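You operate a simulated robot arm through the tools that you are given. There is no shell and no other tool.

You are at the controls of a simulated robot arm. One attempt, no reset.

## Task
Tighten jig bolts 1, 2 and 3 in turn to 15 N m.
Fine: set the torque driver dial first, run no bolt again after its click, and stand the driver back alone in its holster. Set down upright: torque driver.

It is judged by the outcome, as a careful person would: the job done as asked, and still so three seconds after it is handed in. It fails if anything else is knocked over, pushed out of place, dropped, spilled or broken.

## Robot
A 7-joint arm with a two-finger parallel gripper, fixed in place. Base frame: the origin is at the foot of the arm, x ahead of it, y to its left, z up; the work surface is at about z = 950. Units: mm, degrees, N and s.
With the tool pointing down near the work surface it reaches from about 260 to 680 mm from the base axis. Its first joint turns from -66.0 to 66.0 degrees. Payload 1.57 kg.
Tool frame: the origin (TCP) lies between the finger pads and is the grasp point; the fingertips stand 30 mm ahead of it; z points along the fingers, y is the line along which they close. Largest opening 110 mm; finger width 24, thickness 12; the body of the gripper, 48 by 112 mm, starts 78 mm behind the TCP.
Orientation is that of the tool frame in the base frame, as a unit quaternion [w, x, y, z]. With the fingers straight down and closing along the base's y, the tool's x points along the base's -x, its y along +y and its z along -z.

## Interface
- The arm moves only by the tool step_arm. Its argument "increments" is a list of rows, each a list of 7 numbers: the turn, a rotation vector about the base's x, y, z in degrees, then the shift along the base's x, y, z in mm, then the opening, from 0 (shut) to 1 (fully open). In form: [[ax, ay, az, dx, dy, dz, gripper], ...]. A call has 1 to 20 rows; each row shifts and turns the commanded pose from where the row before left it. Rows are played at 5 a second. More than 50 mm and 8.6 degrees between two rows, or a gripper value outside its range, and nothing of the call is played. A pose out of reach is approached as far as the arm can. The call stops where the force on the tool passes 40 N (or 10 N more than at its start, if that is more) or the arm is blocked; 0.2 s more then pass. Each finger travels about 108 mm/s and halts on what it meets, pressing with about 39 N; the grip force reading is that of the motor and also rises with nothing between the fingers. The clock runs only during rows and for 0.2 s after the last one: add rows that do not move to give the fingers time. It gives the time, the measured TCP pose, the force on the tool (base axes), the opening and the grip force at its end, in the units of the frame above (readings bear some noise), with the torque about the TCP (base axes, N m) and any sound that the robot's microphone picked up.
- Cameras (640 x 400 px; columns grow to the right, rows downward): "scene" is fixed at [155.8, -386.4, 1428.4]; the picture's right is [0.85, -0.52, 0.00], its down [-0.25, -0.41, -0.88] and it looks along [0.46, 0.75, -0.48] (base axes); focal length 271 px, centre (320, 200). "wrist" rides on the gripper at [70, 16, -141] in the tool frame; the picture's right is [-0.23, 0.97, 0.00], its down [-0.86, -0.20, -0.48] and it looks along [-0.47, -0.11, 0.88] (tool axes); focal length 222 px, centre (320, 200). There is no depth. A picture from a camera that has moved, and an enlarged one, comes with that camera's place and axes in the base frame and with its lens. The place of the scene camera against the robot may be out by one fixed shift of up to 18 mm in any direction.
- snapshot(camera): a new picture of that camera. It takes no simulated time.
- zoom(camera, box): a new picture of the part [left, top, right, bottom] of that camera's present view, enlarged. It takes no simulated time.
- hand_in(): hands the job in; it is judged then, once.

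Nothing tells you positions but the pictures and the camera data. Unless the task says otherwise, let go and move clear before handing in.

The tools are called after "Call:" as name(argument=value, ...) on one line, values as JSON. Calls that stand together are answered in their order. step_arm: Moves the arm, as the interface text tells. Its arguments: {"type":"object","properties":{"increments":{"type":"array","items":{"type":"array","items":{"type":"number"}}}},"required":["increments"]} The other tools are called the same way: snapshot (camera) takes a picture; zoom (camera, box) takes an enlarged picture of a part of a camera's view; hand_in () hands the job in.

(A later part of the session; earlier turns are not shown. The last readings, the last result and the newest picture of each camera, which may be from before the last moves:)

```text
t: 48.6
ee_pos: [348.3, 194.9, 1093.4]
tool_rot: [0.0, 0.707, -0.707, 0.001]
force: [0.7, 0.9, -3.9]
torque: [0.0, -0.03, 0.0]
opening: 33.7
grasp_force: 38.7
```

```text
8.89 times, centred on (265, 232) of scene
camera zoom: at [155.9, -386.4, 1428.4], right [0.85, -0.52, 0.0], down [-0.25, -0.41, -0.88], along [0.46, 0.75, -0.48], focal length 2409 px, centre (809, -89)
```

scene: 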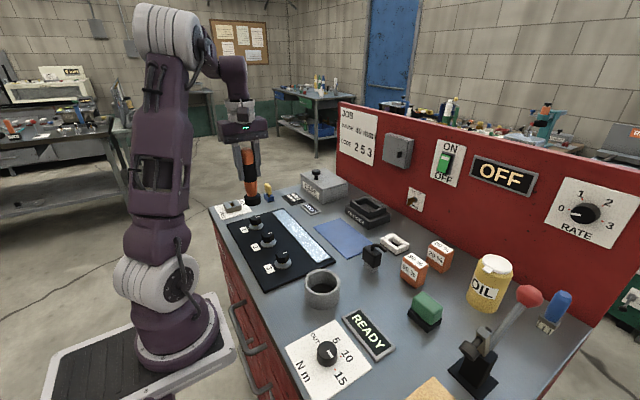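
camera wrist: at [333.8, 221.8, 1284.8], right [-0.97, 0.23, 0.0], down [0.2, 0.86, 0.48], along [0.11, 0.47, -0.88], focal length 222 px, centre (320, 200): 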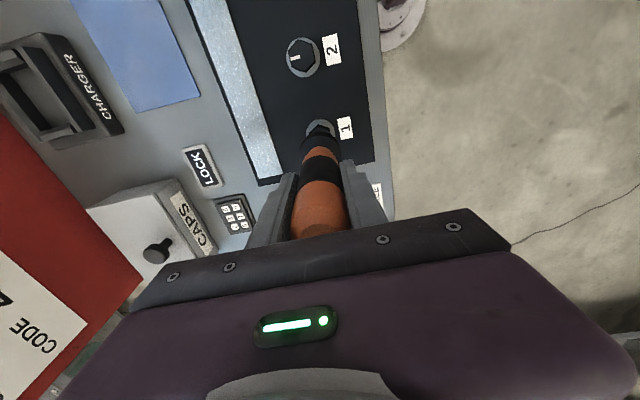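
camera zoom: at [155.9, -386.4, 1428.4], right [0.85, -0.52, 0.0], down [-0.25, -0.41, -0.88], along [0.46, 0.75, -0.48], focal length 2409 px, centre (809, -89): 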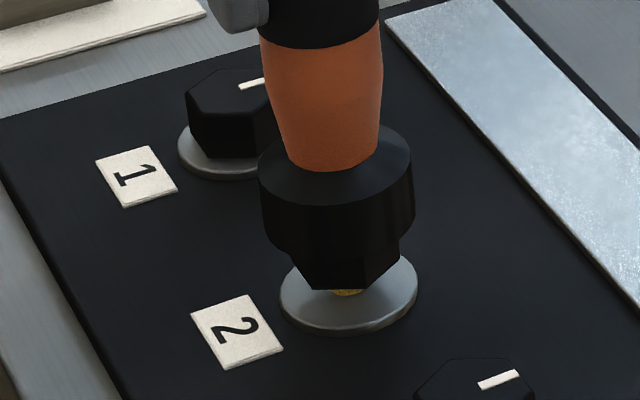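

Call:
step_arm(increments=[[0, 0, 0, 0, 0, -4, 0.0], [0, 0, 0, 0, 0, -4, 0.0], [0, 0, 0, 0, 0, -4, 0.0], [0, 0, 0, 0, 0, -3, 0.0], [0, 0, 0, 0, 0, 0, 0.0], [0, 0, 0, 0, 0, 0, 0.0]])

Call:
zoom(camera="scene", box=[253, 217, 281, 252])

Call:
zoom(camera="wrist", box=[295, 110, 345, 150])

Call:
zoom(camera="scene", box=[330, 300, 410, 370])

```text
t: 49.7
ee_pos: [348.0, 196.0, 1078.0]
tool_rot: [-0.003, 0.707, -0.707, 0.0]
force: [-1.8, -0.9, -3.7]
torque: [-0.11, 0.11, -0.03]
opening: 33.2
grasp_force: 38.8
stopped in row 5: the force on the tool passed its limit at 43 N (the readings are from after the stop); the commanded pose is now the measured one
```

```text
11.43 times, centred on (267, 234) of scene
camera zoom: at [155.8, -386.5, 1428.4], right [0.85, -0.52, 0.0], down [-0.25, -0.41, -0.88], along [0.46, 0.75, -0.48], focal length 3097 px, centre (926, -194)
```

zoom: 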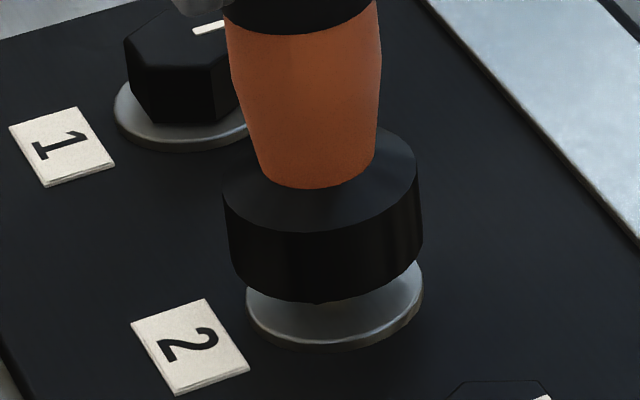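

```text
10.00 times, centred on (320, 130) of wrist
camera zoom: at [331.9, 125.7, 1219.1], right [-0.97, 0.23, 0.0], down [0.2, 0.85, 0.48], along [0.11, 0.47, -0.88], focal length 2221 px, centre (320, 900)
```

zoom: 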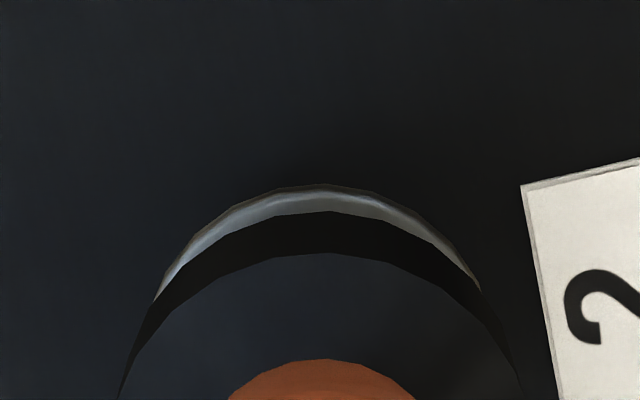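

```text
5.71 times, centred on (370, 335) of scene
camera zoom: at [155.8, -386.5, 1428.4], right [0.85, -0.52, 0.0], down [-0.25, -0.41, -0.88], along [0.46, 0.75, -0.48], focal length 1548 px, centre (34, -571)
```

zoom: 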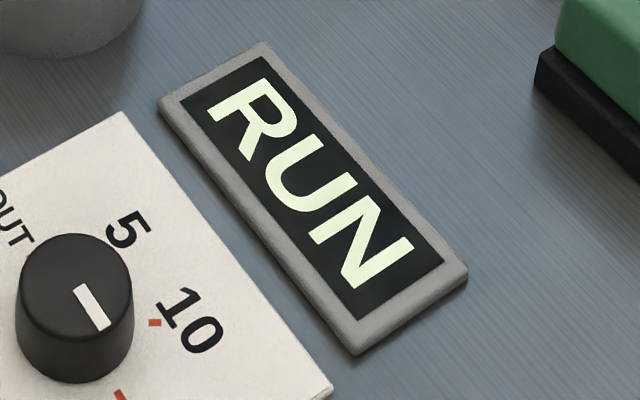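

The display now says RUN. A brief contact spike stopped the call, but the bolt is engaged and being driven. I'll carry on with small gentle presses, checking the display each time.

Call:
step_arm(increments=[[0, 0, 0, 0, 0, -0.5, 0.0], [0, 0, 0, 0, 0, 0, 0.0], [0, 0, 0, 0, 0, 0, 0.0]])

Call:
zoom(camera="scene", box=[330, 300, 410, 370])

Call:
zoom(camera="scene", box=[253, 217, 281, 252])

```text
t: 50.5
ee_pos: [349.4, 197.2, 1077.7]
tool_rot: [-0.002, 0.707, -0.707, 0.0]
force: [0.1, 0.3, -3.8]
torque: [-0.04, -0.01, -0.02]
opening: 33.5
grasp_force: 38.7
```

```text
5.71 times, centred on (370, 335) of scene
camera zoom: at [155.9, -386.4, 1428.4], right [0.85, -0.52, 0.0], down [-0.25, -0.41, -0.88], along [0.46, 0.75, -0.48], focal length 1548 px, centre (34, -571)
```

zoom: 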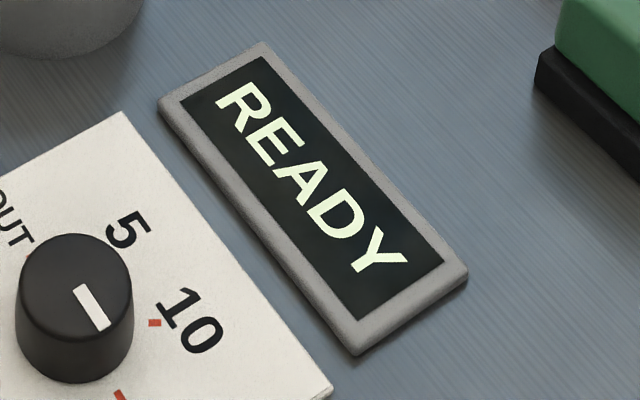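

```text
11.43 times, centred on (267, 234) of scene
camera zoom: at [155.9, -386.4, 1428.4], right [0.85, -0.52, 0.0], down [-0.25, -0.41, -0.88], along [0.46, 0.75, -0.48], focal length 3097 px, centre (926, -194)
```

zoom: 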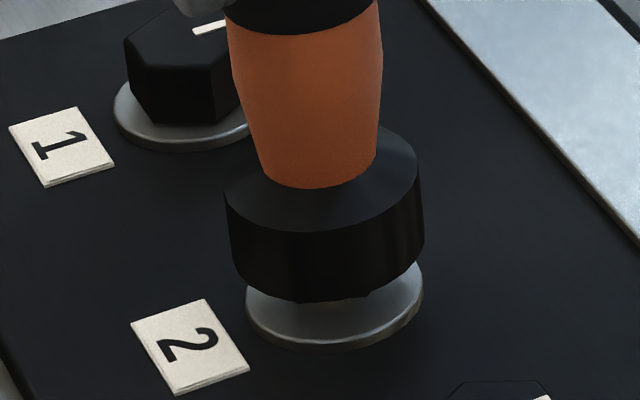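

The display went back to READY because the press eased off before any click, so bolt 2 still needs driving. I'll correct a small drift (1.2 mm in y and a slight tilt) and press on gently.

Call:
step_arm(increments=[[-0.2, 0.2, 0, 0, -1.2, 0, 0.0], [0, 0, 0, 0, 0, -0.6, 0.0], [0, 0, 0, 0, 0, 0, 0.0], [0, 0, 0, 0, 0, 0, 0.0]])

Call:
zoom(camera="scene", box=[330, 300, 410, 370])

Call:
zoom(camera="wrist", box=[295, 110, 345, 150])

```text
t: 51.5
ee_pos: [347.5, 194.6, 1078.2]
tool_rot: [0.0, 0.707, -0.707, 0.001]
force: [0.5, 1.6, 2.1]
torque: [0.17, -0.03, -0.03]
opening: 33.6
grasp_force: 38.7
```

```text
5.71 times, centred on (370, 335) of scene
camera zoom: at [155.9, -386.4, 1428.4], right [0.85, -0.52, 0.0], down [-0.25, -0.41, -0.88], along [0.46, 0.75, -0.48], focal length 1548 px, centre (34, -571)
```

zoom: 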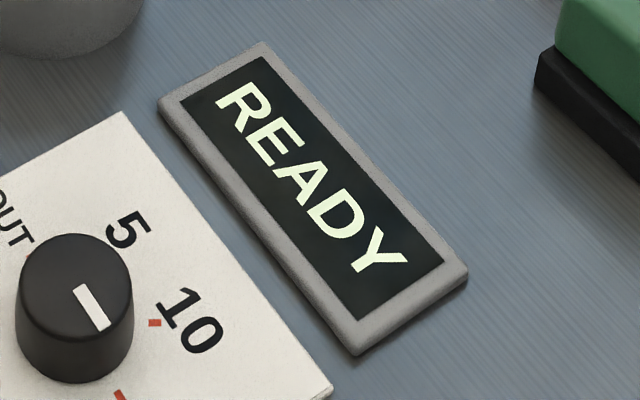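

```text
10.00 times, centred on (320, 130) of wrist
camera zoom: at [332.3, 124.9, 1218.8], right [-0.97, 0.23, 0.0], down [0.2, 0.85, 0.48], along [0.11, 0.47, -0.88], focal length 2221 px, centre (320, 900)
```

zoom: 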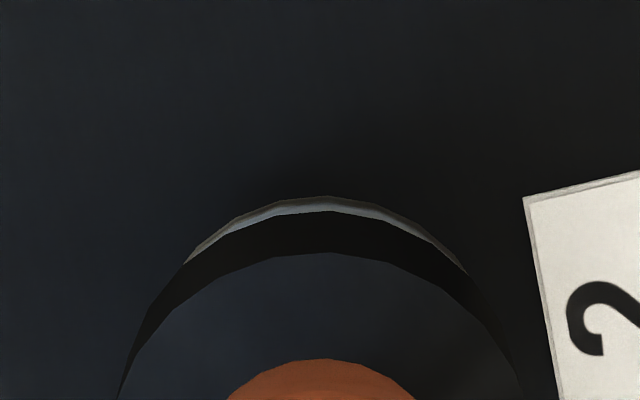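

Call:
step_arm(increments=[[0, 0, 0, 0, 0, -0.5, 0.0], [0, 0, 0, 0, 0, 0, 0.0], [0, 0, 0, 0, 0, 0, 0.0]])

Call:
zoom(camera="scene", box=[330, 300, 410, 370])

Call:
zoom(camera="scene", box=[253, 217, 281, 252])

```text
t: 52.3
ee_pos: [348.7, 194.8, 1076.4]
tool_rot: [0.0, -0.707, 0.707, 0.0]
force: [-0.5, -0.1, -3.4]
torque: [-0.03, 0.01, 0.0]
opening: 33.9
grasp_force: 39.0
```

```text
5.71 times, centred on (370, 335) of scene
camera zoom: at [155.9, -386.4, 1428.4], right [0.85, -0.52, 0.0], down [-0.25, -0.41, -0.88], along [0.46, 0.75, -0.48], focal length 1548 px, centre (34, -571)
```

zoom: 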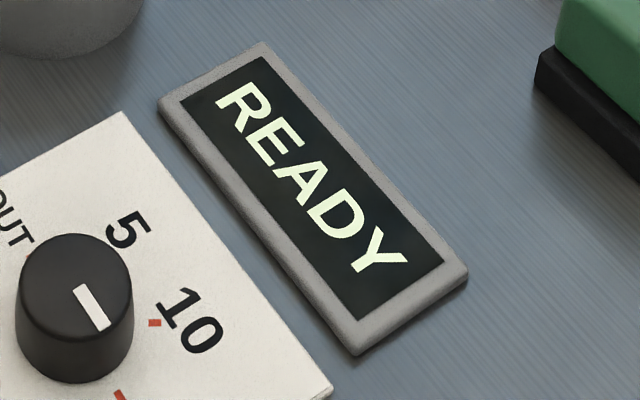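

```text
11.43 times, centred on (267, 234) of scene
camera zoom: at [155.9, -386.4, 1428.4], right [0.85, -0.52, 0.0], down [-0.25, -0.41, -0.88], along [0.46, 0.75, -0.48], focal length 3097 px, centre (926, -194)
```

zoom: 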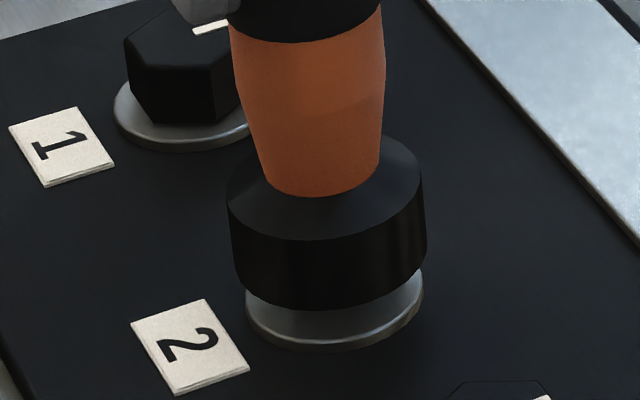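

Each press runs the bolt down a little. I'll follow it with a slow steady descent so the press stays on.

Call:
step_arm(increments=[[0, 0, 0, 0, 0, -0.6, 0.0], [0, 0, 0, 0, 0, -0.6, 0.0], [0, 0, 0, 0, 0, -0.6, 0.0]])

Call:
zoom(camera="scene", box=[330, 300, 410, 370])

Call:
zoom(camera="wrist", box=[295, 110, 345, 150])

```text
t: 53.1
ee_pos: [348.1, 194.7, 1074.4]
tool_rot: [-0.001, -0.707, 0.707, 0.0]
force: [-0.6, 0.2, -4.4]
torque: [0.02, 0.02, 0.03]
opening: 33.6
grasp_force: 39.0
```

```text
5.71 times, centred on (370, 335) of scene
camera zoom: at [155.9, -386.4, 1428.4], right [0.85, -0.52, 0.0], down [-0.25, -0.41, -0.88], along [0.46, 0.75, -0.48], focal length 1548 px, centre (34, -571)
```

zoom: 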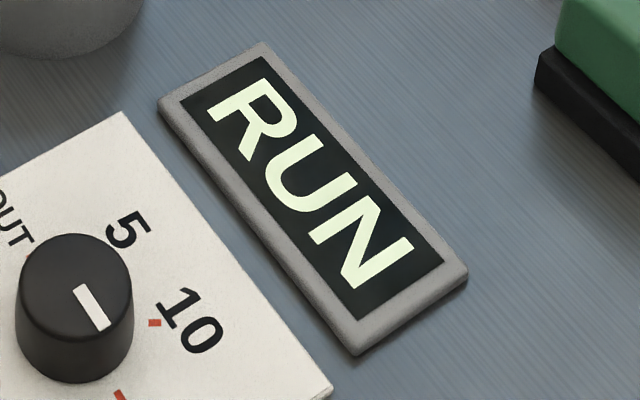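

```text
10.00 times, centred on (320, 130) of wrist
camera zoom: at [333.1, 124.9, 1216.2], right [-0.97, 0.23, 0.0], down [0.2, 0.86, 0.48], along [0.11, 0.47, -0.88], focal length 2221 px, centre (320, 900)
```

zoom: 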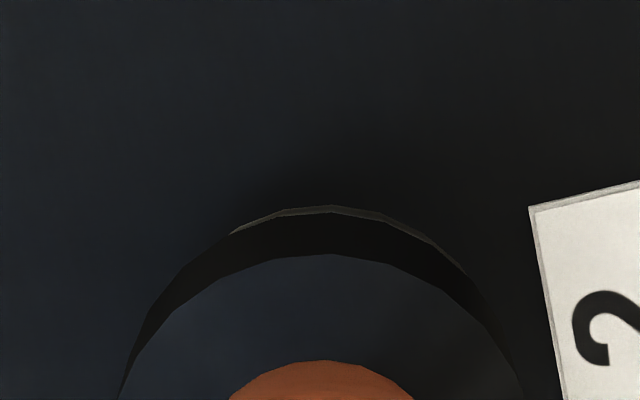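

Call:
step_arm(increments=[[0, 0, 0, -0.4, 0, -0.5, 0.0], [0, 0, 0, 0, 0, -0.5, 0.0], [0, 0, 0, 0, 0, 0, 0.0]])

Call:
zoom(camera="scene", box=[330, 300, 410, 370])

```text
t: 53.9
ee_pos: [347.8, 194.5, 1073.8]
tool_rot: [0.0, -0.707, 0.707, 0.0]
force: [0.0, 0.5, -3.7]
torque: [-0.01, 0.01, 0.02]
opening: 33.6
grasp_force: 38.5
```

```text
5.71 times, centred on (370, 335) of scene
camera zoom: at [155.9, -386.4, 1428.4], right [0.85, -0.52, 0.0], down [-0.25, -0.41, -0.88], along [0.46, 0.75, -0.48], focal length 1548 px, centre (34, -571)
```

zoom: 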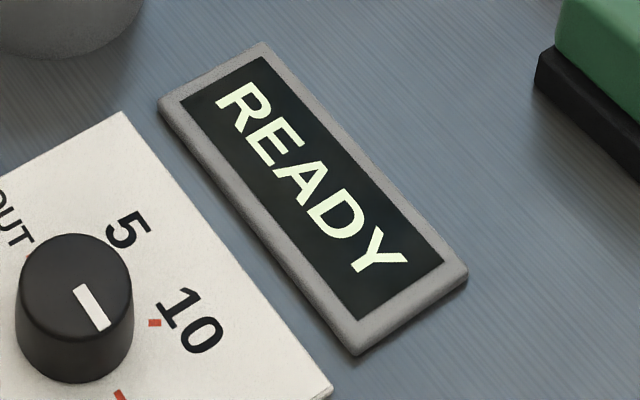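

Call:
step_arm(increments=[[0, 0, 0, 0, 0, -0.5, 0.0], [0, 0, 0, 0, 0, -0.5, 0.0]])

Call:
zoom(camera="scene", box=[330, 300, 410, 370])

Call:
zoom(camera="scene", box=[253, 217, 281, 252])

```text
t: 54.5
ee_pos: [348.2, 195.1, 1074.0]
tool_rot: [0.0, -0.707, 0.707, 0.0]
force: [-1.6, 0.6, 0.2]
torque: [0.26, 0.2, 0.02]
opening: 33.3
grasp_force: 39.4
```

```text
5.71 times, centred on (370, 335) of scene
camera zoom: at [155.8, -386.4, 1428.4], right [0.85, -0.52, 0.0], down [-0.25, -0.41, -0.88], along [0.46, 0.75, -0.48], focal length 1548 px, centre (34, -571)
```

zoom: 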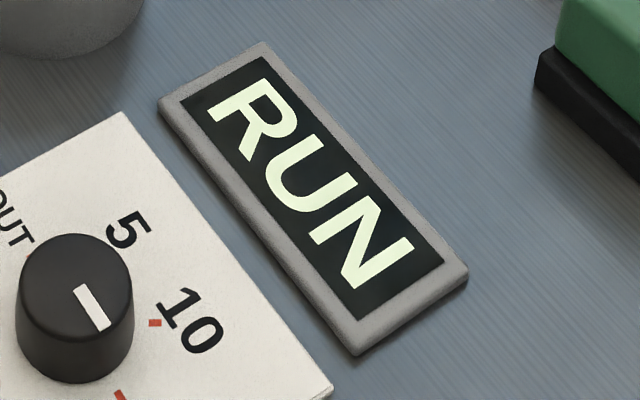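

```text
11.43 times, centred on (267, 234) of scene
camera zoom: at [155.8, -386.4, 1428.4], right [0.85, -0.52, 0.0], down [-0.25, -0.41, -0.88], along [0.46, 0.75, -0.48], focal length 3097 px, centre (926, -194)
```

zoom: 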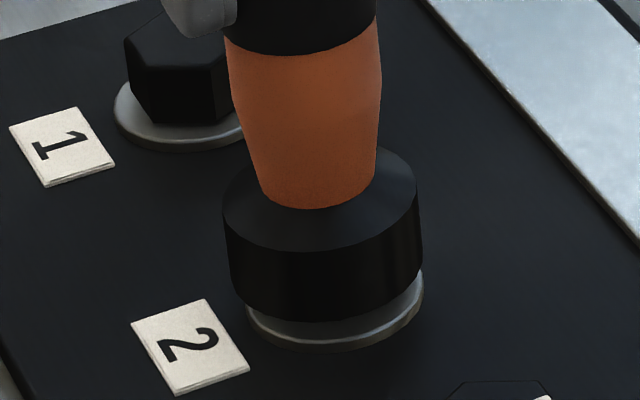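

Call:
step_arm(increments=[[0, 0, 0, 0, 0, -0.4, 0.0], [0, 0, 0, 0, 0, 0, 0.0]])

Call:
zoom(camera="scene", box=[330, 300, 410, 370])

Call:
zoom(camera="scene", box=[253, 217, 281, 252])

```text
t: 55.1
ee_pos: [349.5, 194.9, 1073.0]
tool_rot: [0.0, -0.707, 0.707, 0.0]
force: [0.3, -0.2, -3.7]
torque: [0.01, 0.0, 0.0]
opening: 33.4
grasp_force: 39.1
```

```text
5.71 times, centred on (370, 335) of scene
camera zoom: at [155.9, -386.4, 1428.4], right [0.85, -0.52, 0.0], down [-0.25, -0.41, -0.88], along [0.46, 0.75, -0.48], focal length 1548 px, centre (34, -571)
```

zoom: 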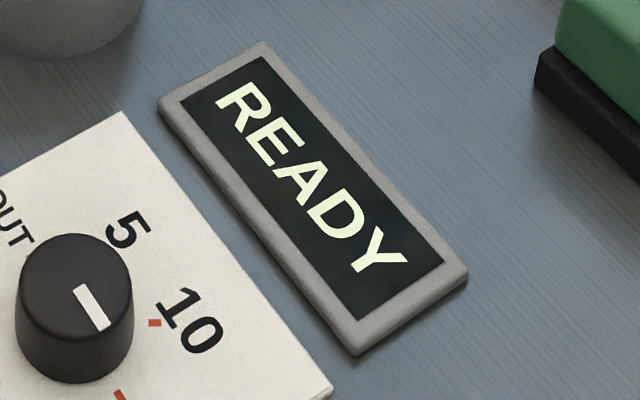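

```text
11.43 times, centred on (267, 234) of scene
camera zoom: at [155.9, -386.4, 1428.4], right [0.85, -0.52, 0.0], down [-0.25, -0.41, -0.88], along [0.46, 0.75, -0.48], focal length 3097 px, centre (926, -194)
```

zoom: 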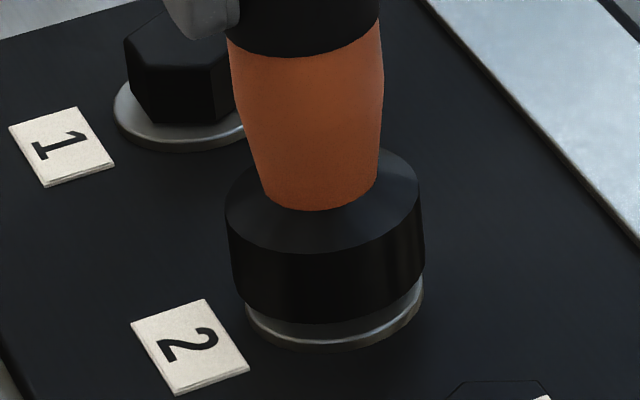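

Call:
step_arm(increments=[[0, 0, 0, 0, 0, -0.5, 0.0], [0, 0, 0, 0, 0, 0, 0.0]])

Call:
zoom(camera="scene", box=[330, 300, 410, 370])

```text
t: 55.7
ee_pos: [348.9, 196.1, 1072.8]
tool_rot: [0.002, -0.707, 0.707, 0.0]
force: [-3.4, 3.3, 5.0]
torque: [0.26, 0.37, -0.05]
opening: 33.5
grasp_force: 39.1
```

```text
5.71 times, centred on (370, 335) of scene
camera zoom: at [155.7, -386.4, 1428.4], right [0.85, -0.52, 0.0], down [-0.25, -0.41, -0.88], along [0.46, 0.75, -0.48], focal length 1548 px, centre (34, -571)
```

zoom: 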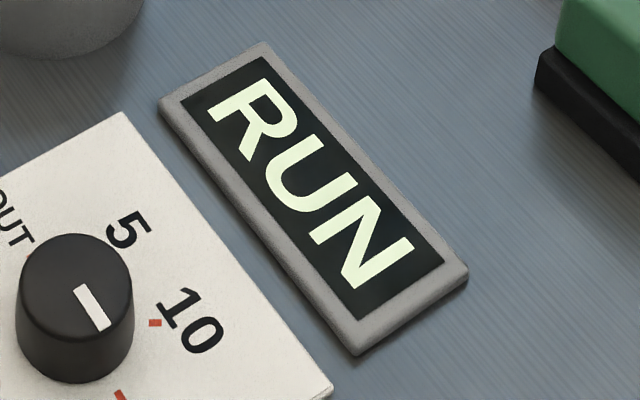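

Call:
step_arm(increments=[[0, 0, 0, 0, 0, 0, 0.0]])

Call:
zoom(camera="scene", box=[330, 300, 410, 370])

```text
t: 56.1
ee_pos: [347.1, 195.4, 1072.1]
tool_rot: [-0.001, 0.707, -0.707, 0.0]
force: [-2.3, 5.3, 6.4]
torque: [0.37, 0.4, -0.05]
opening: 33.5
grasp_force: 38.8
```

```text
5.71 times, centred on (370, 335) of scene
camera zoom: at [155.7, -386.3, 1428.4], right [0.85, -0.52, 0.0], down [-0.25, -0.41, -0.88], along [0.46, 0.75, -0.48], focal length 1548 px, centre (34, -571)
```

zoom: 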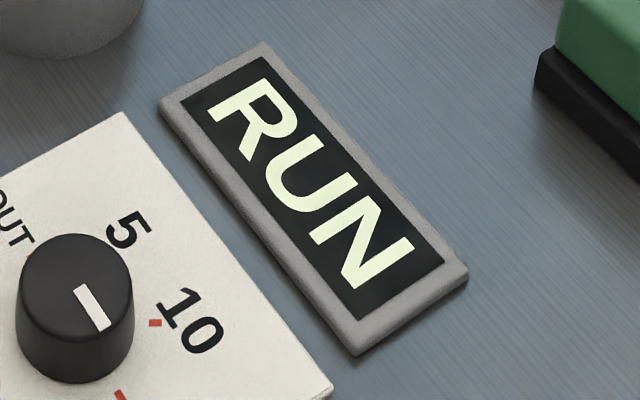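

It's running under a steady press of about 10 N, so I'll hold and wait for the click.

Call:
step_arm(increments=[[0, 0, 0, 0, 0, 0, 0.0], [0, 0, 0, 0, 0, 0, 0.0]])

Call:
zoom(camera="scene", box=[330, 300, 410, 370])

Call:
zoom(camera="scene", box=[253, 217, 281, 252])

```text
t: 56.7
ee_pos: [347.3, 195.0, 1072.7]
tool_rot: [0.001, -0.707, 0.707, 0.001]
force: [0.5, 4.2, 7.6]
torque: [0.35, 0.02, 0.0]
opening: 33.5
grasp_force: 39.2
```

```text
5.71 times, centred on (370, 335) of scene
camera zoom: at [155.7, -386.4, 1428.4], right [0.85, -0.52, 0.0], down [-0.25, -0.41, -0.88], along [0.46, 0.75, -0.48], focal length 1548 px, centre (34, -571)
```

zoom: 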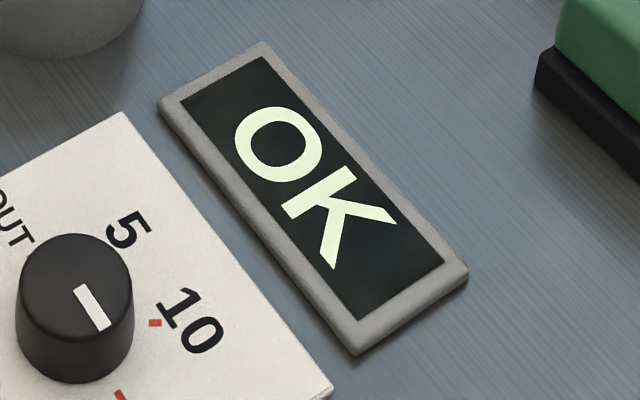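

```text
11.43 times, centred on (267, 234) of scene
camera zoom: at [155.7, -386.4, 1428.4], right [0.85, -0.52, 0.0], down [-0.25, -0.41, -0.88], along [0.46, 0.75, -0.48], focal length 3097 px, centre (926, -194)
```

zoom: 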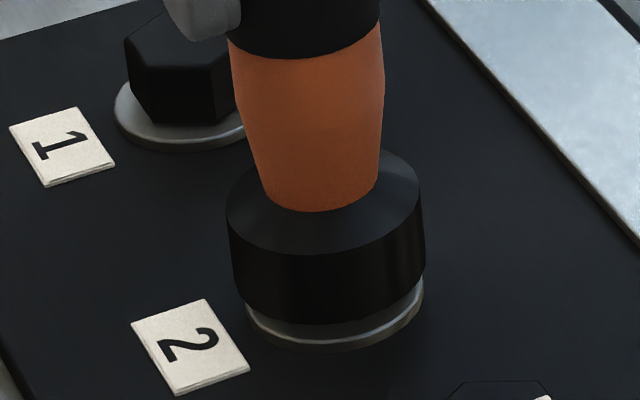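

The display shows OK for bolt 2, so I'm lifting off at once.

Call:
step_arm(increments=[[0, 0, 0, 0, 0, 3, 0.0], [0, 0, 0, 0, 0, 5, 0.0], [0, 0, 0, 0, 0, 12, 0.0], [0, 0, 0, 0, 0, 20, 0.0], [0, 0, 0, 0, 0, 15, 0.0], [0, 0, 0, 0, 0, 15, 0.0], [0, 0, 0, 0, -20, 0, 0.0], [0, 0, 0, 0, -25, 0, 0.0], [0, 0, 0, 0, -25, 0, 0.0], [0, 0, 0, 0, -26.5, 0, 0.0], [0, 0, 0, 0, 0, 0, 0.0], [0, 0, 0, 0, 0, 0, 0.0]])

Call:
zoom(camera="wrist", box=[295, 110, 345, 150])

Call:
zoom(camera="scene", box=[230, 190, 310, 280])

Call:
zoom(camera="scene", box=[330, 300, 410, 370])

```text
t: 59.3
ee_pos: [348.2, 98.1, 1142.6]
tool_rot: [0.0, 0.707, -0.707, -0.001]
force: [0.1, -0.1, -4.0]
torque: [0.01, 0.0, 0.02]
opening: 33.6
grasp_force: 38.8
```

```text
10.00 times, centred on (320, 130) of wrist
camera zoom: at [332.8, 28.3, 1283.9], right [-0.97, 0.23, 0.0], down [0.2, 0.85, 0.48], along [0.11, 0.47, -0.88], focal length 2221 px, centre (320, 900)
```

zoom: 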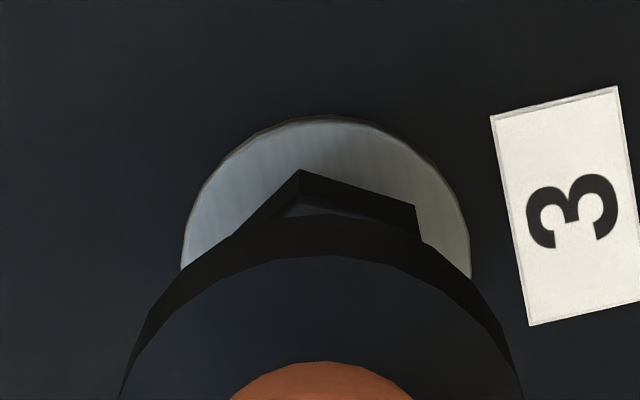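

```text
4.44 times, centred on (270, 235) of scene
camera zoom: at [155.9, -386.4, 1428.4], right [0.85, -0.52, 0.0], down [-0.25, -0.41, -0.88], along [0.46, 0.75, -0.48], focal length 1204 px, centre (542, 44)
```

zoom: 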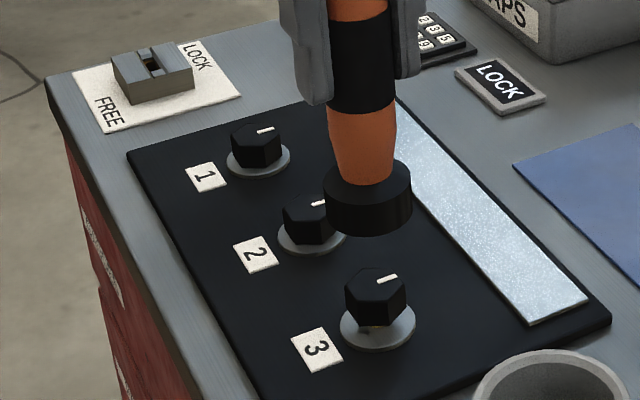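

```text
5.71 times, centred on (370, 335) of scene
camera zoom: at [155.9, -386.4, 1428.4], right [0.85, -0.52, 0.0], down [-0.25, -0.41, -0.88], along [0.46, 0.75, -0.48], focal length 1548 px, centre (34, -571)
```

zoom: 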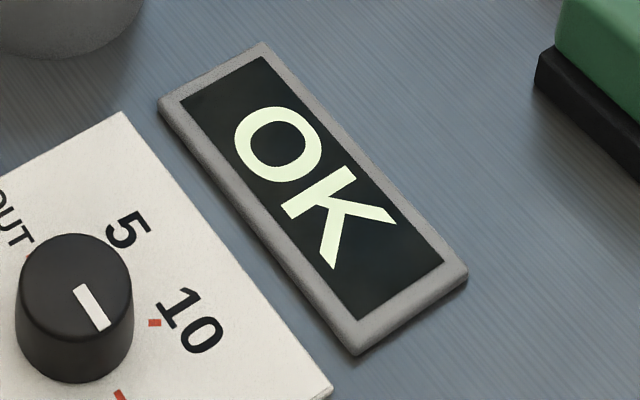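

Bolt 2 is seated. The driver is above bolt 3 with a small offset (-0.4, +1.2), which I'll correct before going down, more slowly this time near contact.

Call:
step_arm(increments=[[0, 0, 0, -0.4, 1.2, -12, 0.0], [0, 0, 0, 0, 0, -12, 0.0], [0, 0, 0, 0, 0, -12, 0.0], [0, 0, 0, 0, 0, -8, 0.0], [0, 0, 0, 0, 0, -5, 0.0], [0, 0, 0, 0, 0, 0, 0.0], [0, 0, 0, 0, 0, 0, 0.0]])

Call:
zoom(camera="wrist", box=[295, 110, 345, 150])

Call:
zoom(camera="scene", box=[260, 225, 304, 280])

```text
t: 60.9
ee_pos: [347.3, 100.2, 1092.7]
tool_rot: [0.0, 0.708, -0.707, -0.001]
force: [0.0, -0.9, -3.0]
torque: [0.01, 0.0, -0.01]
opening: 33.5
grasp_force: 39.3
```

```text
10.00 times, centred on (320, 130) of wrist
camera zoom: at [331.5, 30.3, 1234.1], right [-0.97, 0.23, 0.0], down [0.2, 0.85, 0.48], along [0.11, 0.47, -0.88], focal length 2221 px, centre (320, 900)
```

zoom: 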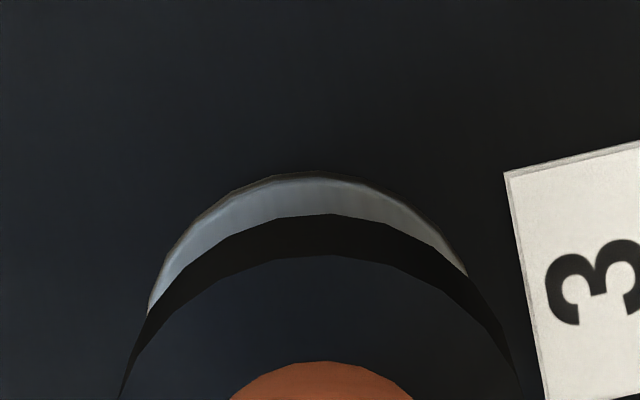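

```text
7.27 times, centred on (282, 252) of scene
camera zoom: at [155.9, -386.4, 1428.4], right [0.85, -0.52, 0.0], down [-0.25, -0.41, -0.88], along [0.46, 0.75, -0.48], focal length 1971 px, centre (596, -182)
```

zoom: 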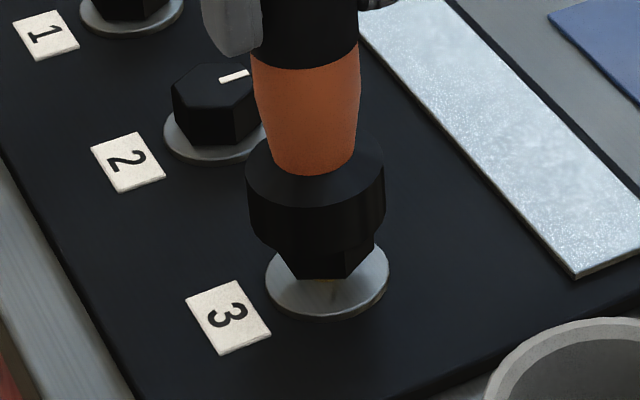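

Call:
step_arm(increments=[[0, 0, 0, 1.1, -0.5, 0, 0.0], [0, 0, 0, 0, 0, -3, 0.0], [0, 0, 0, 0, 0, -3, 0.0], [0, 0, 0, 0, 0, -2, 0.0], [0, 0, 0, 0, 0, -1.5, 0.0], [0, 0, 0, 0, 0, -1, 0.0], [0, 0, 0, 0, 0, -1, 0.0], [0, 0, 0, 0, 0, 0, 0.0]])

Call:
zoom(camera="wrist", box=[295, 110, 345, 150])

Call:
zoom(camera="scene", box=[330, 300, 410, 370])

Call:
zoom(camera="scene", box=[267, 235, 299, 275])

```text
t: 62.7
ee_pos: [349.4, 99.6, 1082.4]
tool_rot: [0.0, -0.707, 0.707, 0.0]
force: [-0.5, 0.2, -2.6]
torque: [-0.05, 0.03, 0.02]
opening: 33.7
grasp_force: 39.2
```

```text
10.00 times, centred on (320, 130) of wrist
camera zoom: at [333.1, 29.4, 1222.8], right [-0.97, 0.23, 0.0], down [0.2, 0.85, 0.48], along [0.11, 0.47, -0.88], focal length 2221 px, centre (320, 900)
```

zoom: 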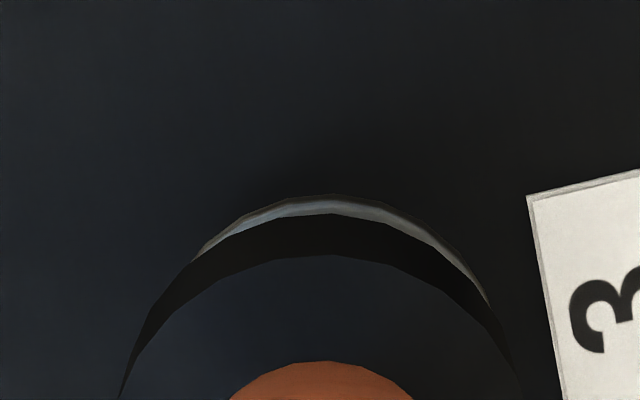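

```text
5.71 times, centred on (370, 335) of scene
camera zoom: at [155.9, -386.4, 1428.4], right [0.85, -0.52, 0.0], down [-0.25, -0.41, -0.88], along [0.46, 0.75, -0.48], focal length 1548 px, centre (34, -571)
```

zoom: 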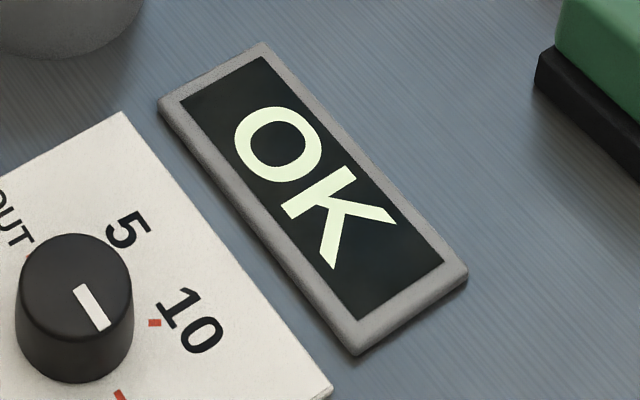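

```text
10.00 times, centred on (283, 255) of scene
camera zoom: at [155.9, -386.4, 1428.4], right [0.85, -0.52, 0.0], down [-0.25, -0.41, -0.88], along [0.46, 0.75, -0.48], focal length 2710 px, centre (690, -350)
```

zoom: 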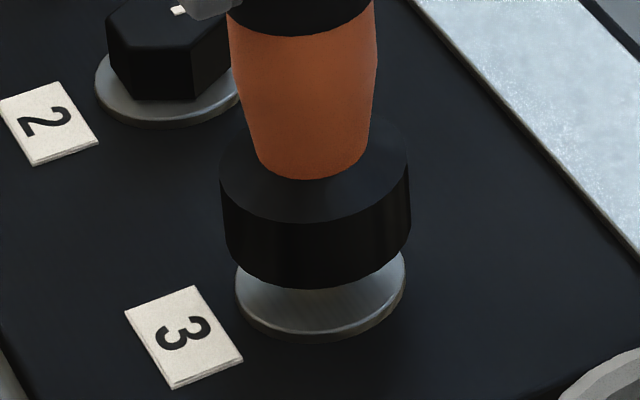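

Call:
step_arm(increments=[[0, 0, 0, -0.5, 0.4, -0.8, 0.0], [0, 0, 0, 0, 0, -0.8, 0.0], [0, 0, 0, 0, 0, -0.8, 0.0], [0, 0, 0, 0, 0, -0.7, 0.0], [0, 0, 0, 0, 0, 0, 0.0]])

Call:
zoom(camera="scene", box=[330, 300, 410, 370])

```text
t: 63.9
ee_pos: [347.0, 99.1, 1078.3]
tool_rot: [0.001, 0.707, -0.707, 0.0]
force: [0.5, -0.4, -3.8]
torque: [-0.02, 0.02, 0.01]
opening: 33.5
grasp_force: 38.8
```

```text
5.71 times, centred on (370, 335) of scene
camera zoom: at [155.9, -386.4, 1428.4], right [0.85, -0.52, 0.0], down [-0.25, -0.41, -0.88], along [0.46, 0.75, -0.48], focal length 1548 px, centre (34, -571)
```

zoom: 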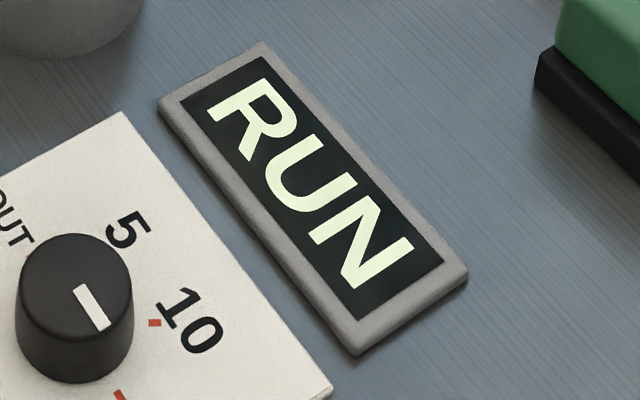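

The driver is on bolt 3 and the display shows RUN. I'll follow it down slowly.

Call:
step_arm(increments=[[0, 0, 0, 0, 0, -0.6, 0.0], [0, 0, 0, 0, 0, -0.6, 0.0], [0, 0, 0, 0, 0, -0.6, 0.0]])

Call:
zoom(camera="scene", box=[330, 300, 410, 370])

Call:
zoom(camera="wrist", box=[295, 110, 345, 150])

Call:
zoom(camera="scene", box=[267, 235, 299, 275])

```text
t: 64.7
ee_pos: [347.8, 99.7, 1077.3]
tool_rot: [0.0, 0.707, -0.707, 0.0]
force: [0.2, 0.0, -4.1]
torque: [-0.01, -0.06, 0.03]
opening: 33.3
grasp_force: 39.2
```

```text
5.71 times, centred on (370, 335) of scene
camera zoom: at [155.9, -386.4, 1428.4], right [0.85, -0.52, 0.0], down [-0.25, -0.41, -0.88], along [0.46, 0.75, -0.48], focal length 1548 px, centre (34, -571)
```

zoom: 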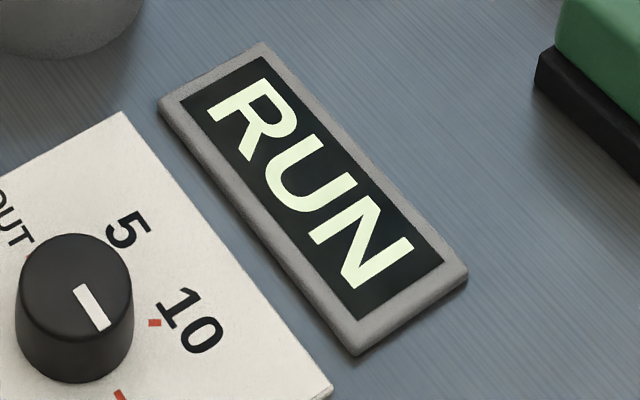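

```text
10.00 times, centred on (320, 130) of wrist
camera zoom: at [332.1, 30.0, 1217.9], right [-0.97, 0.23, 0.0], down [0.2, 0.85, 0.48], along [0.11, 0.47, -0.88], focal length 2221 px, centre (320, 900)
```

zoom: 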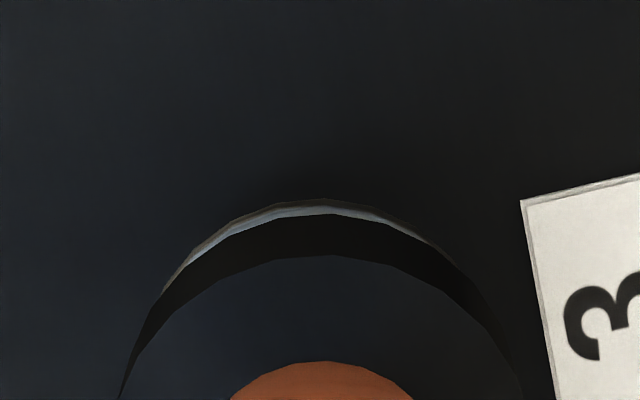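

```text
10.00 times, centred on (283, 255) of scene
camera zoom: at [155.9, -386.4, 1428.4], right [0.85, -0.52, 0.0], down [-0.25, -0.41, -0.88], along [0.46, 0.75, -0.48], focal length 2710 px, centre (690, -350)
```

zoom: 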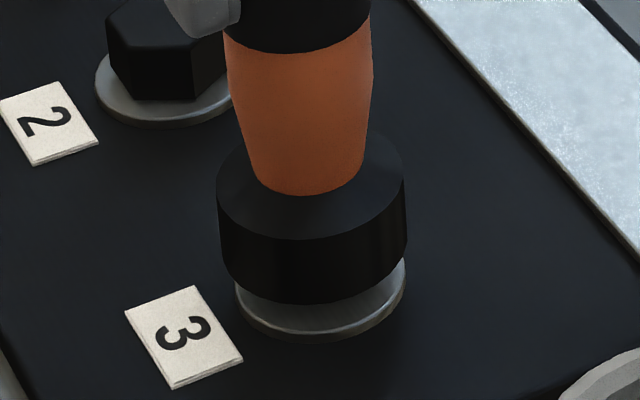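

Call:
step_arm(increments=[[0, 0, 0, 0.4, 0, -0.5, 0.0], [0, 0, 0, 0, 0, -0.5, 0.0], [0, 0, 0, 0, 0, -0.5, 0.0]])

Call:
zoom(camera="scene", box=[330, 300, 410, 370])

```text
t: 65.5
ee_pos: [347.4, 99.0, 1076.5]
tool_rot: [0.0, -0.707, 0.707, 0.0]
force: [0.0, 0.2, -3.3]
torque: [-0.02, 0.1, -0.03]
opening: 33.6
grasp_force: 39.1
```

```text
5.71 times, centred on (370, 335) of scene
camera zoom: at [155.9, -386.4, 1428.4], right [0.85, -0.52, 0.0], down [-0.25, -0.41, -0.88], along [0.46, 0.75, -0.48], focal length 1548 px, centre (34, -571)
```

zoom: 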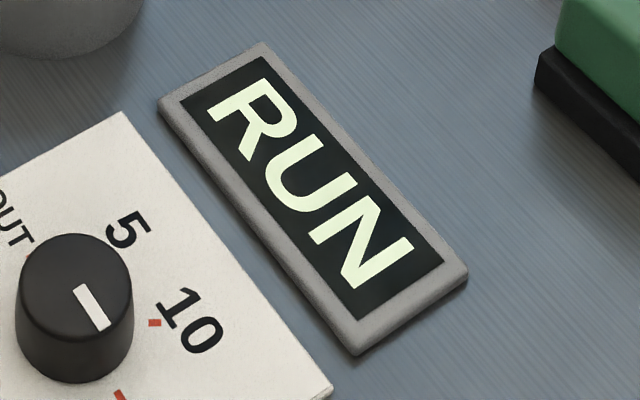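

Call:
step_arm(increments=[[0, 0, 0, 0, 0, -0.5, 0.0], [0, 0, 0, 0, 0, -0.5, 0.0]])

Call:
zoom(camera="scene", box=[330, 300, 410, 370])

Call:
zoom(camera="scene", box=[267, 235, 299, 275])

Call:
zoom(camera="wrist", box=[295, 110, 345, 150])

```text
t: 66.1
ee_pos: [347.7, 99.6, 1073.4]
tool_rot: [0.0, -0.707, 0.707, 0.0]
force: [0.3, 0.3, -3.6]
torque: [0.01, -0.03, 0.02]
opening: 33.6
grasp_force: 38.6
```

```text
5.71 times, centred on (370, 335) of scene
camera zoom: at [155.9, -386.4, 1428.4], right [0.85, -0.52, 0.0], down [-0.25, -0.41, -0.88], along [0.46, 0.75, -0.48], focal length 1548 px, centre (34, -571)
```

zoom: 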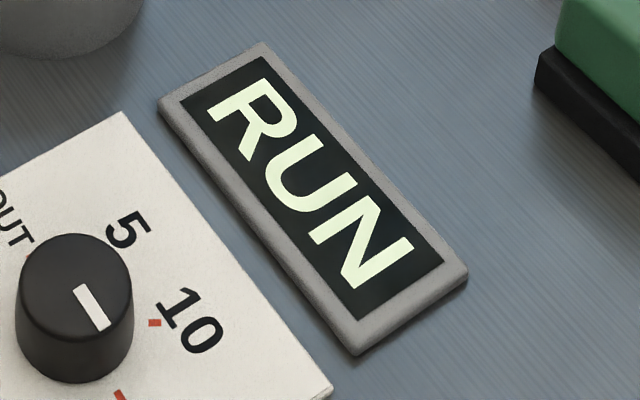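

```text
10.00 times, centred on (283, 255) of scene
camera zoom: at [155.9, -386.4, 1428.4], right [0.85, -0.52, 0.0], down [-0.25, -0.41, -0.88], along [0.46, 0.75, -0.48], focal length 2710 px, centre (690, -350)
```

zoom: 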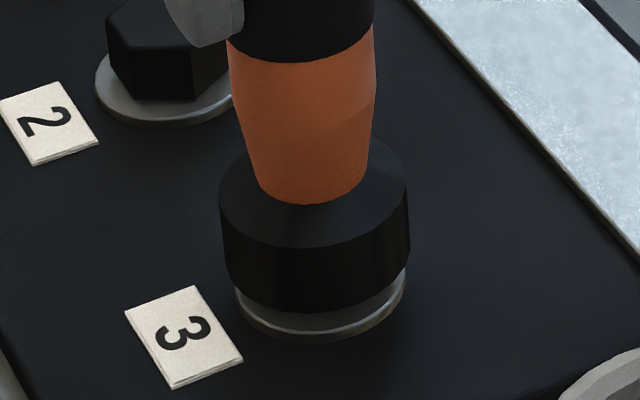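

```text
10.00 times, centred on (320, 130) of wrist
camera zoom: at [332.5, 29.5, 1215.5], right [-0.97, 0.23, 0.0], down [0.2, 0.85, 0.48], along [0.11, 0.47, -0.88], focal length 2221 px, centre (320, 900)
```

zoom: 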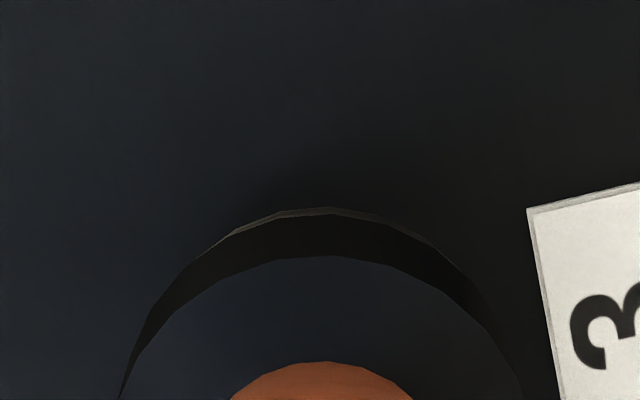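

Call:
step_arm(increments=[[0, 0, 0, 0, 0.3, -0.5, 0.0], [0, 0, 0, 0, 0, -0.5, 0.0]])

Call:
zoom(camera="scene", box=[330, 300, 410, 370])

```text
t: 66.7
ee_pos: [347.7, 99.8, 1072.5]
tool_rot: [0.0, 0.708, -0.707, 0.001]
force: [-1.1, -0.4, -3.1]
torque: [-0.04, -0.01, -0.01]
opening: 33.6
grasp_force: 39.0
```

```text
5.71 times, centred on (370, 335) of scene
camera zoom: at [155.8, -386.4, 1428.4], right [0.85, -0.52, 0.0], down [-0.25, -0.41, -0.88], along [0.46, 0.75, -0.48], focal length 1548 px, centre (34, -571)
```

zoom: 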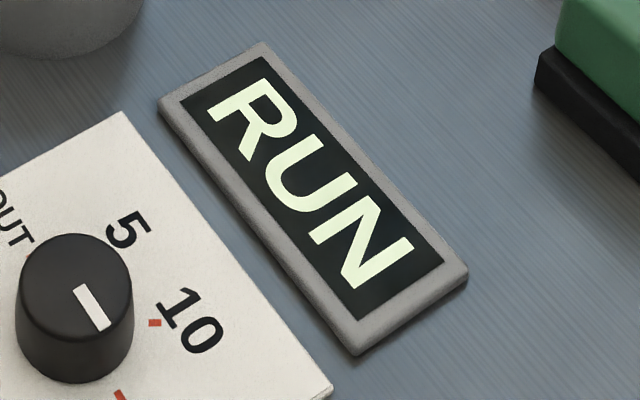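

Call:
step_arm(increments=[[0, 0, 0, 0, 0, -0.5, 0.0], [0, 0, 0, 0, 0, 0, 0.0]])

Call:
zoom(camera="scene", box=[330, 300, 410, 370])

```text
t: 67.3
ee_pos: [347.9, 99.7, 1072.8]
tool_rot: [0.0, -0.707, 0.707, 0.0]
force: [-0.2, 0.8, -3.4]
torque: [-0.01, 0.08, -0.01]
opening: 33.3
grasp_force: 39.2
```

```text
5.71 times, centred on (370, 335) of scene
camera zoom: at [155.9, -386.4, 1428.4], right [0.85, -0.52, 0.0], down [-0.25, -0.41, -0.88], along [0.46, 0.75, -0.48], focal length 1548 px, centre (34, -571)
```

zoom: 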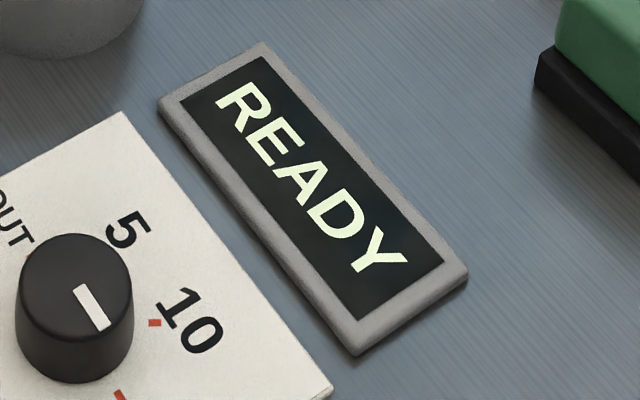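

Call:
step_arm(increments=[[0, 0, 0, 0, 0, -0.5, 0.0], [0, 0, 0, 0, 0, -0.4, 0.0]])

Call:
zoom(camera="scene", box=[330, 300, 410, 370])

Call:
zoom(camera="scene", box=[267, 235, 299, 275])

```text
t: 67.9
ee_pos: [348.0, 100.5, 1072.8]
tool_rot: [-0.001, 0.708, -0.707, 0.001]
force: [-2.5, 1.2, 10.0]
torque: [-0.01, 0.24, -0.08]
opening: 33.3
grasp_force: 38.8
```

```text
5.71 times, centred on (370, 335) of scene
camera zoom: at [155.6, -386.4, 1428.4], right [0.85, -0.52, 0.0], down [-0.25, -0.41, -0.88], along [0.46, 0.75, -0.48], focal length 1548 px, centre (34, -571)
```

zoom: 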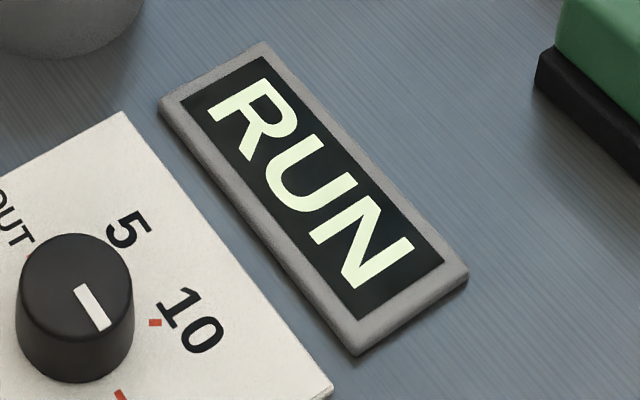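

```text
10.00 times, centred on (283, 255) of scene
camera zoom: at [155.6, -386.4, 1428.4], right [0.85, -0.52, 0.0], down [-0.25, -0.41, -0.88], along [0.46, 0.75, -0.48], focal length 2710 px, centre (690, -350)
```

zoom: 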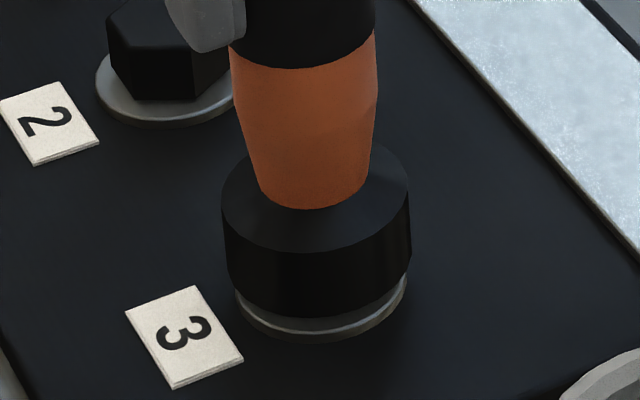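

It shows RUN with a steady 14 N press on a seated head, so I'll hold and wait for OK.

Call:
step_arm(increments=[[0, 0, 0, 0, 0, 0, 0.0]])

Call:
zoom(camera="scene", box=[330, 300, 410, 370])

```text
t: 68.3
ee_pos: [348.5, 100.3, 1072.4]
tool_rot: [0.001, -0.707, 0.707, -0.001]
force: [-2.3, 2.3, 14.7]
torque: [0.02, 0.3, 0.0]
opening: 33.4
grasp_force: 38.9
```

```text
5.71 times, centred on (370, 335) of scene
camera zoom: at [155.6, -386.4, 1428.4], right [0.85, -0.52, 0.0], down [-0.25, -0.41, -0.88], along [0.46, 0.75, -0.48], focal length 1548 px, centre (34, -571)
```

zoom: 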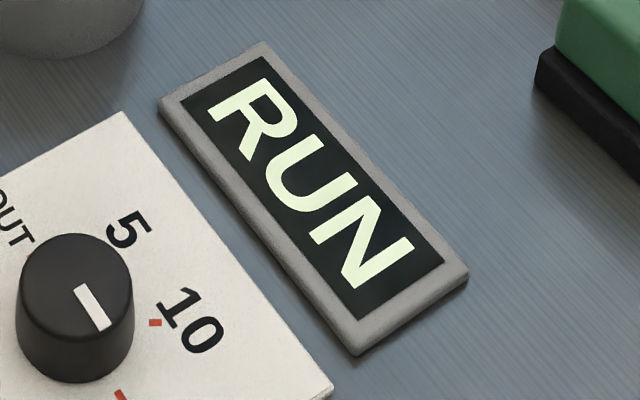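

Call:
step_arm(increments=[[0, 0, 0, 0, 0, 0, 0.0]])

Call:
zoom(camera="scene", box=[330, 300, 410, 370])

```text
t: 68.7
ee_pos: [348.6, 100.2, 1071.6]
tool_rot: [-0.001, 0.708, -0.706, 0.0]
force: [-1.9, 1.5, 16.3]
torque: [0.08, 0.32, 0.09]
opening: 33.6
grasp_force: 38.9
```

```text
5.71 times, centred on (370, 335) of scene
camera zoom: at [155.6, -386.5, 1428.4], right [0.85, -0.52, 0.0], down [-0.25, -0.41, -0.88], along [0.46, 0.75, -0.48], focal length 1548 px, centre (34, -571)
```

zoom: 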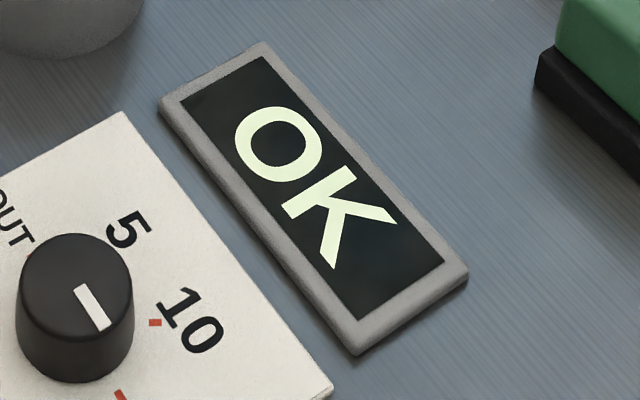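

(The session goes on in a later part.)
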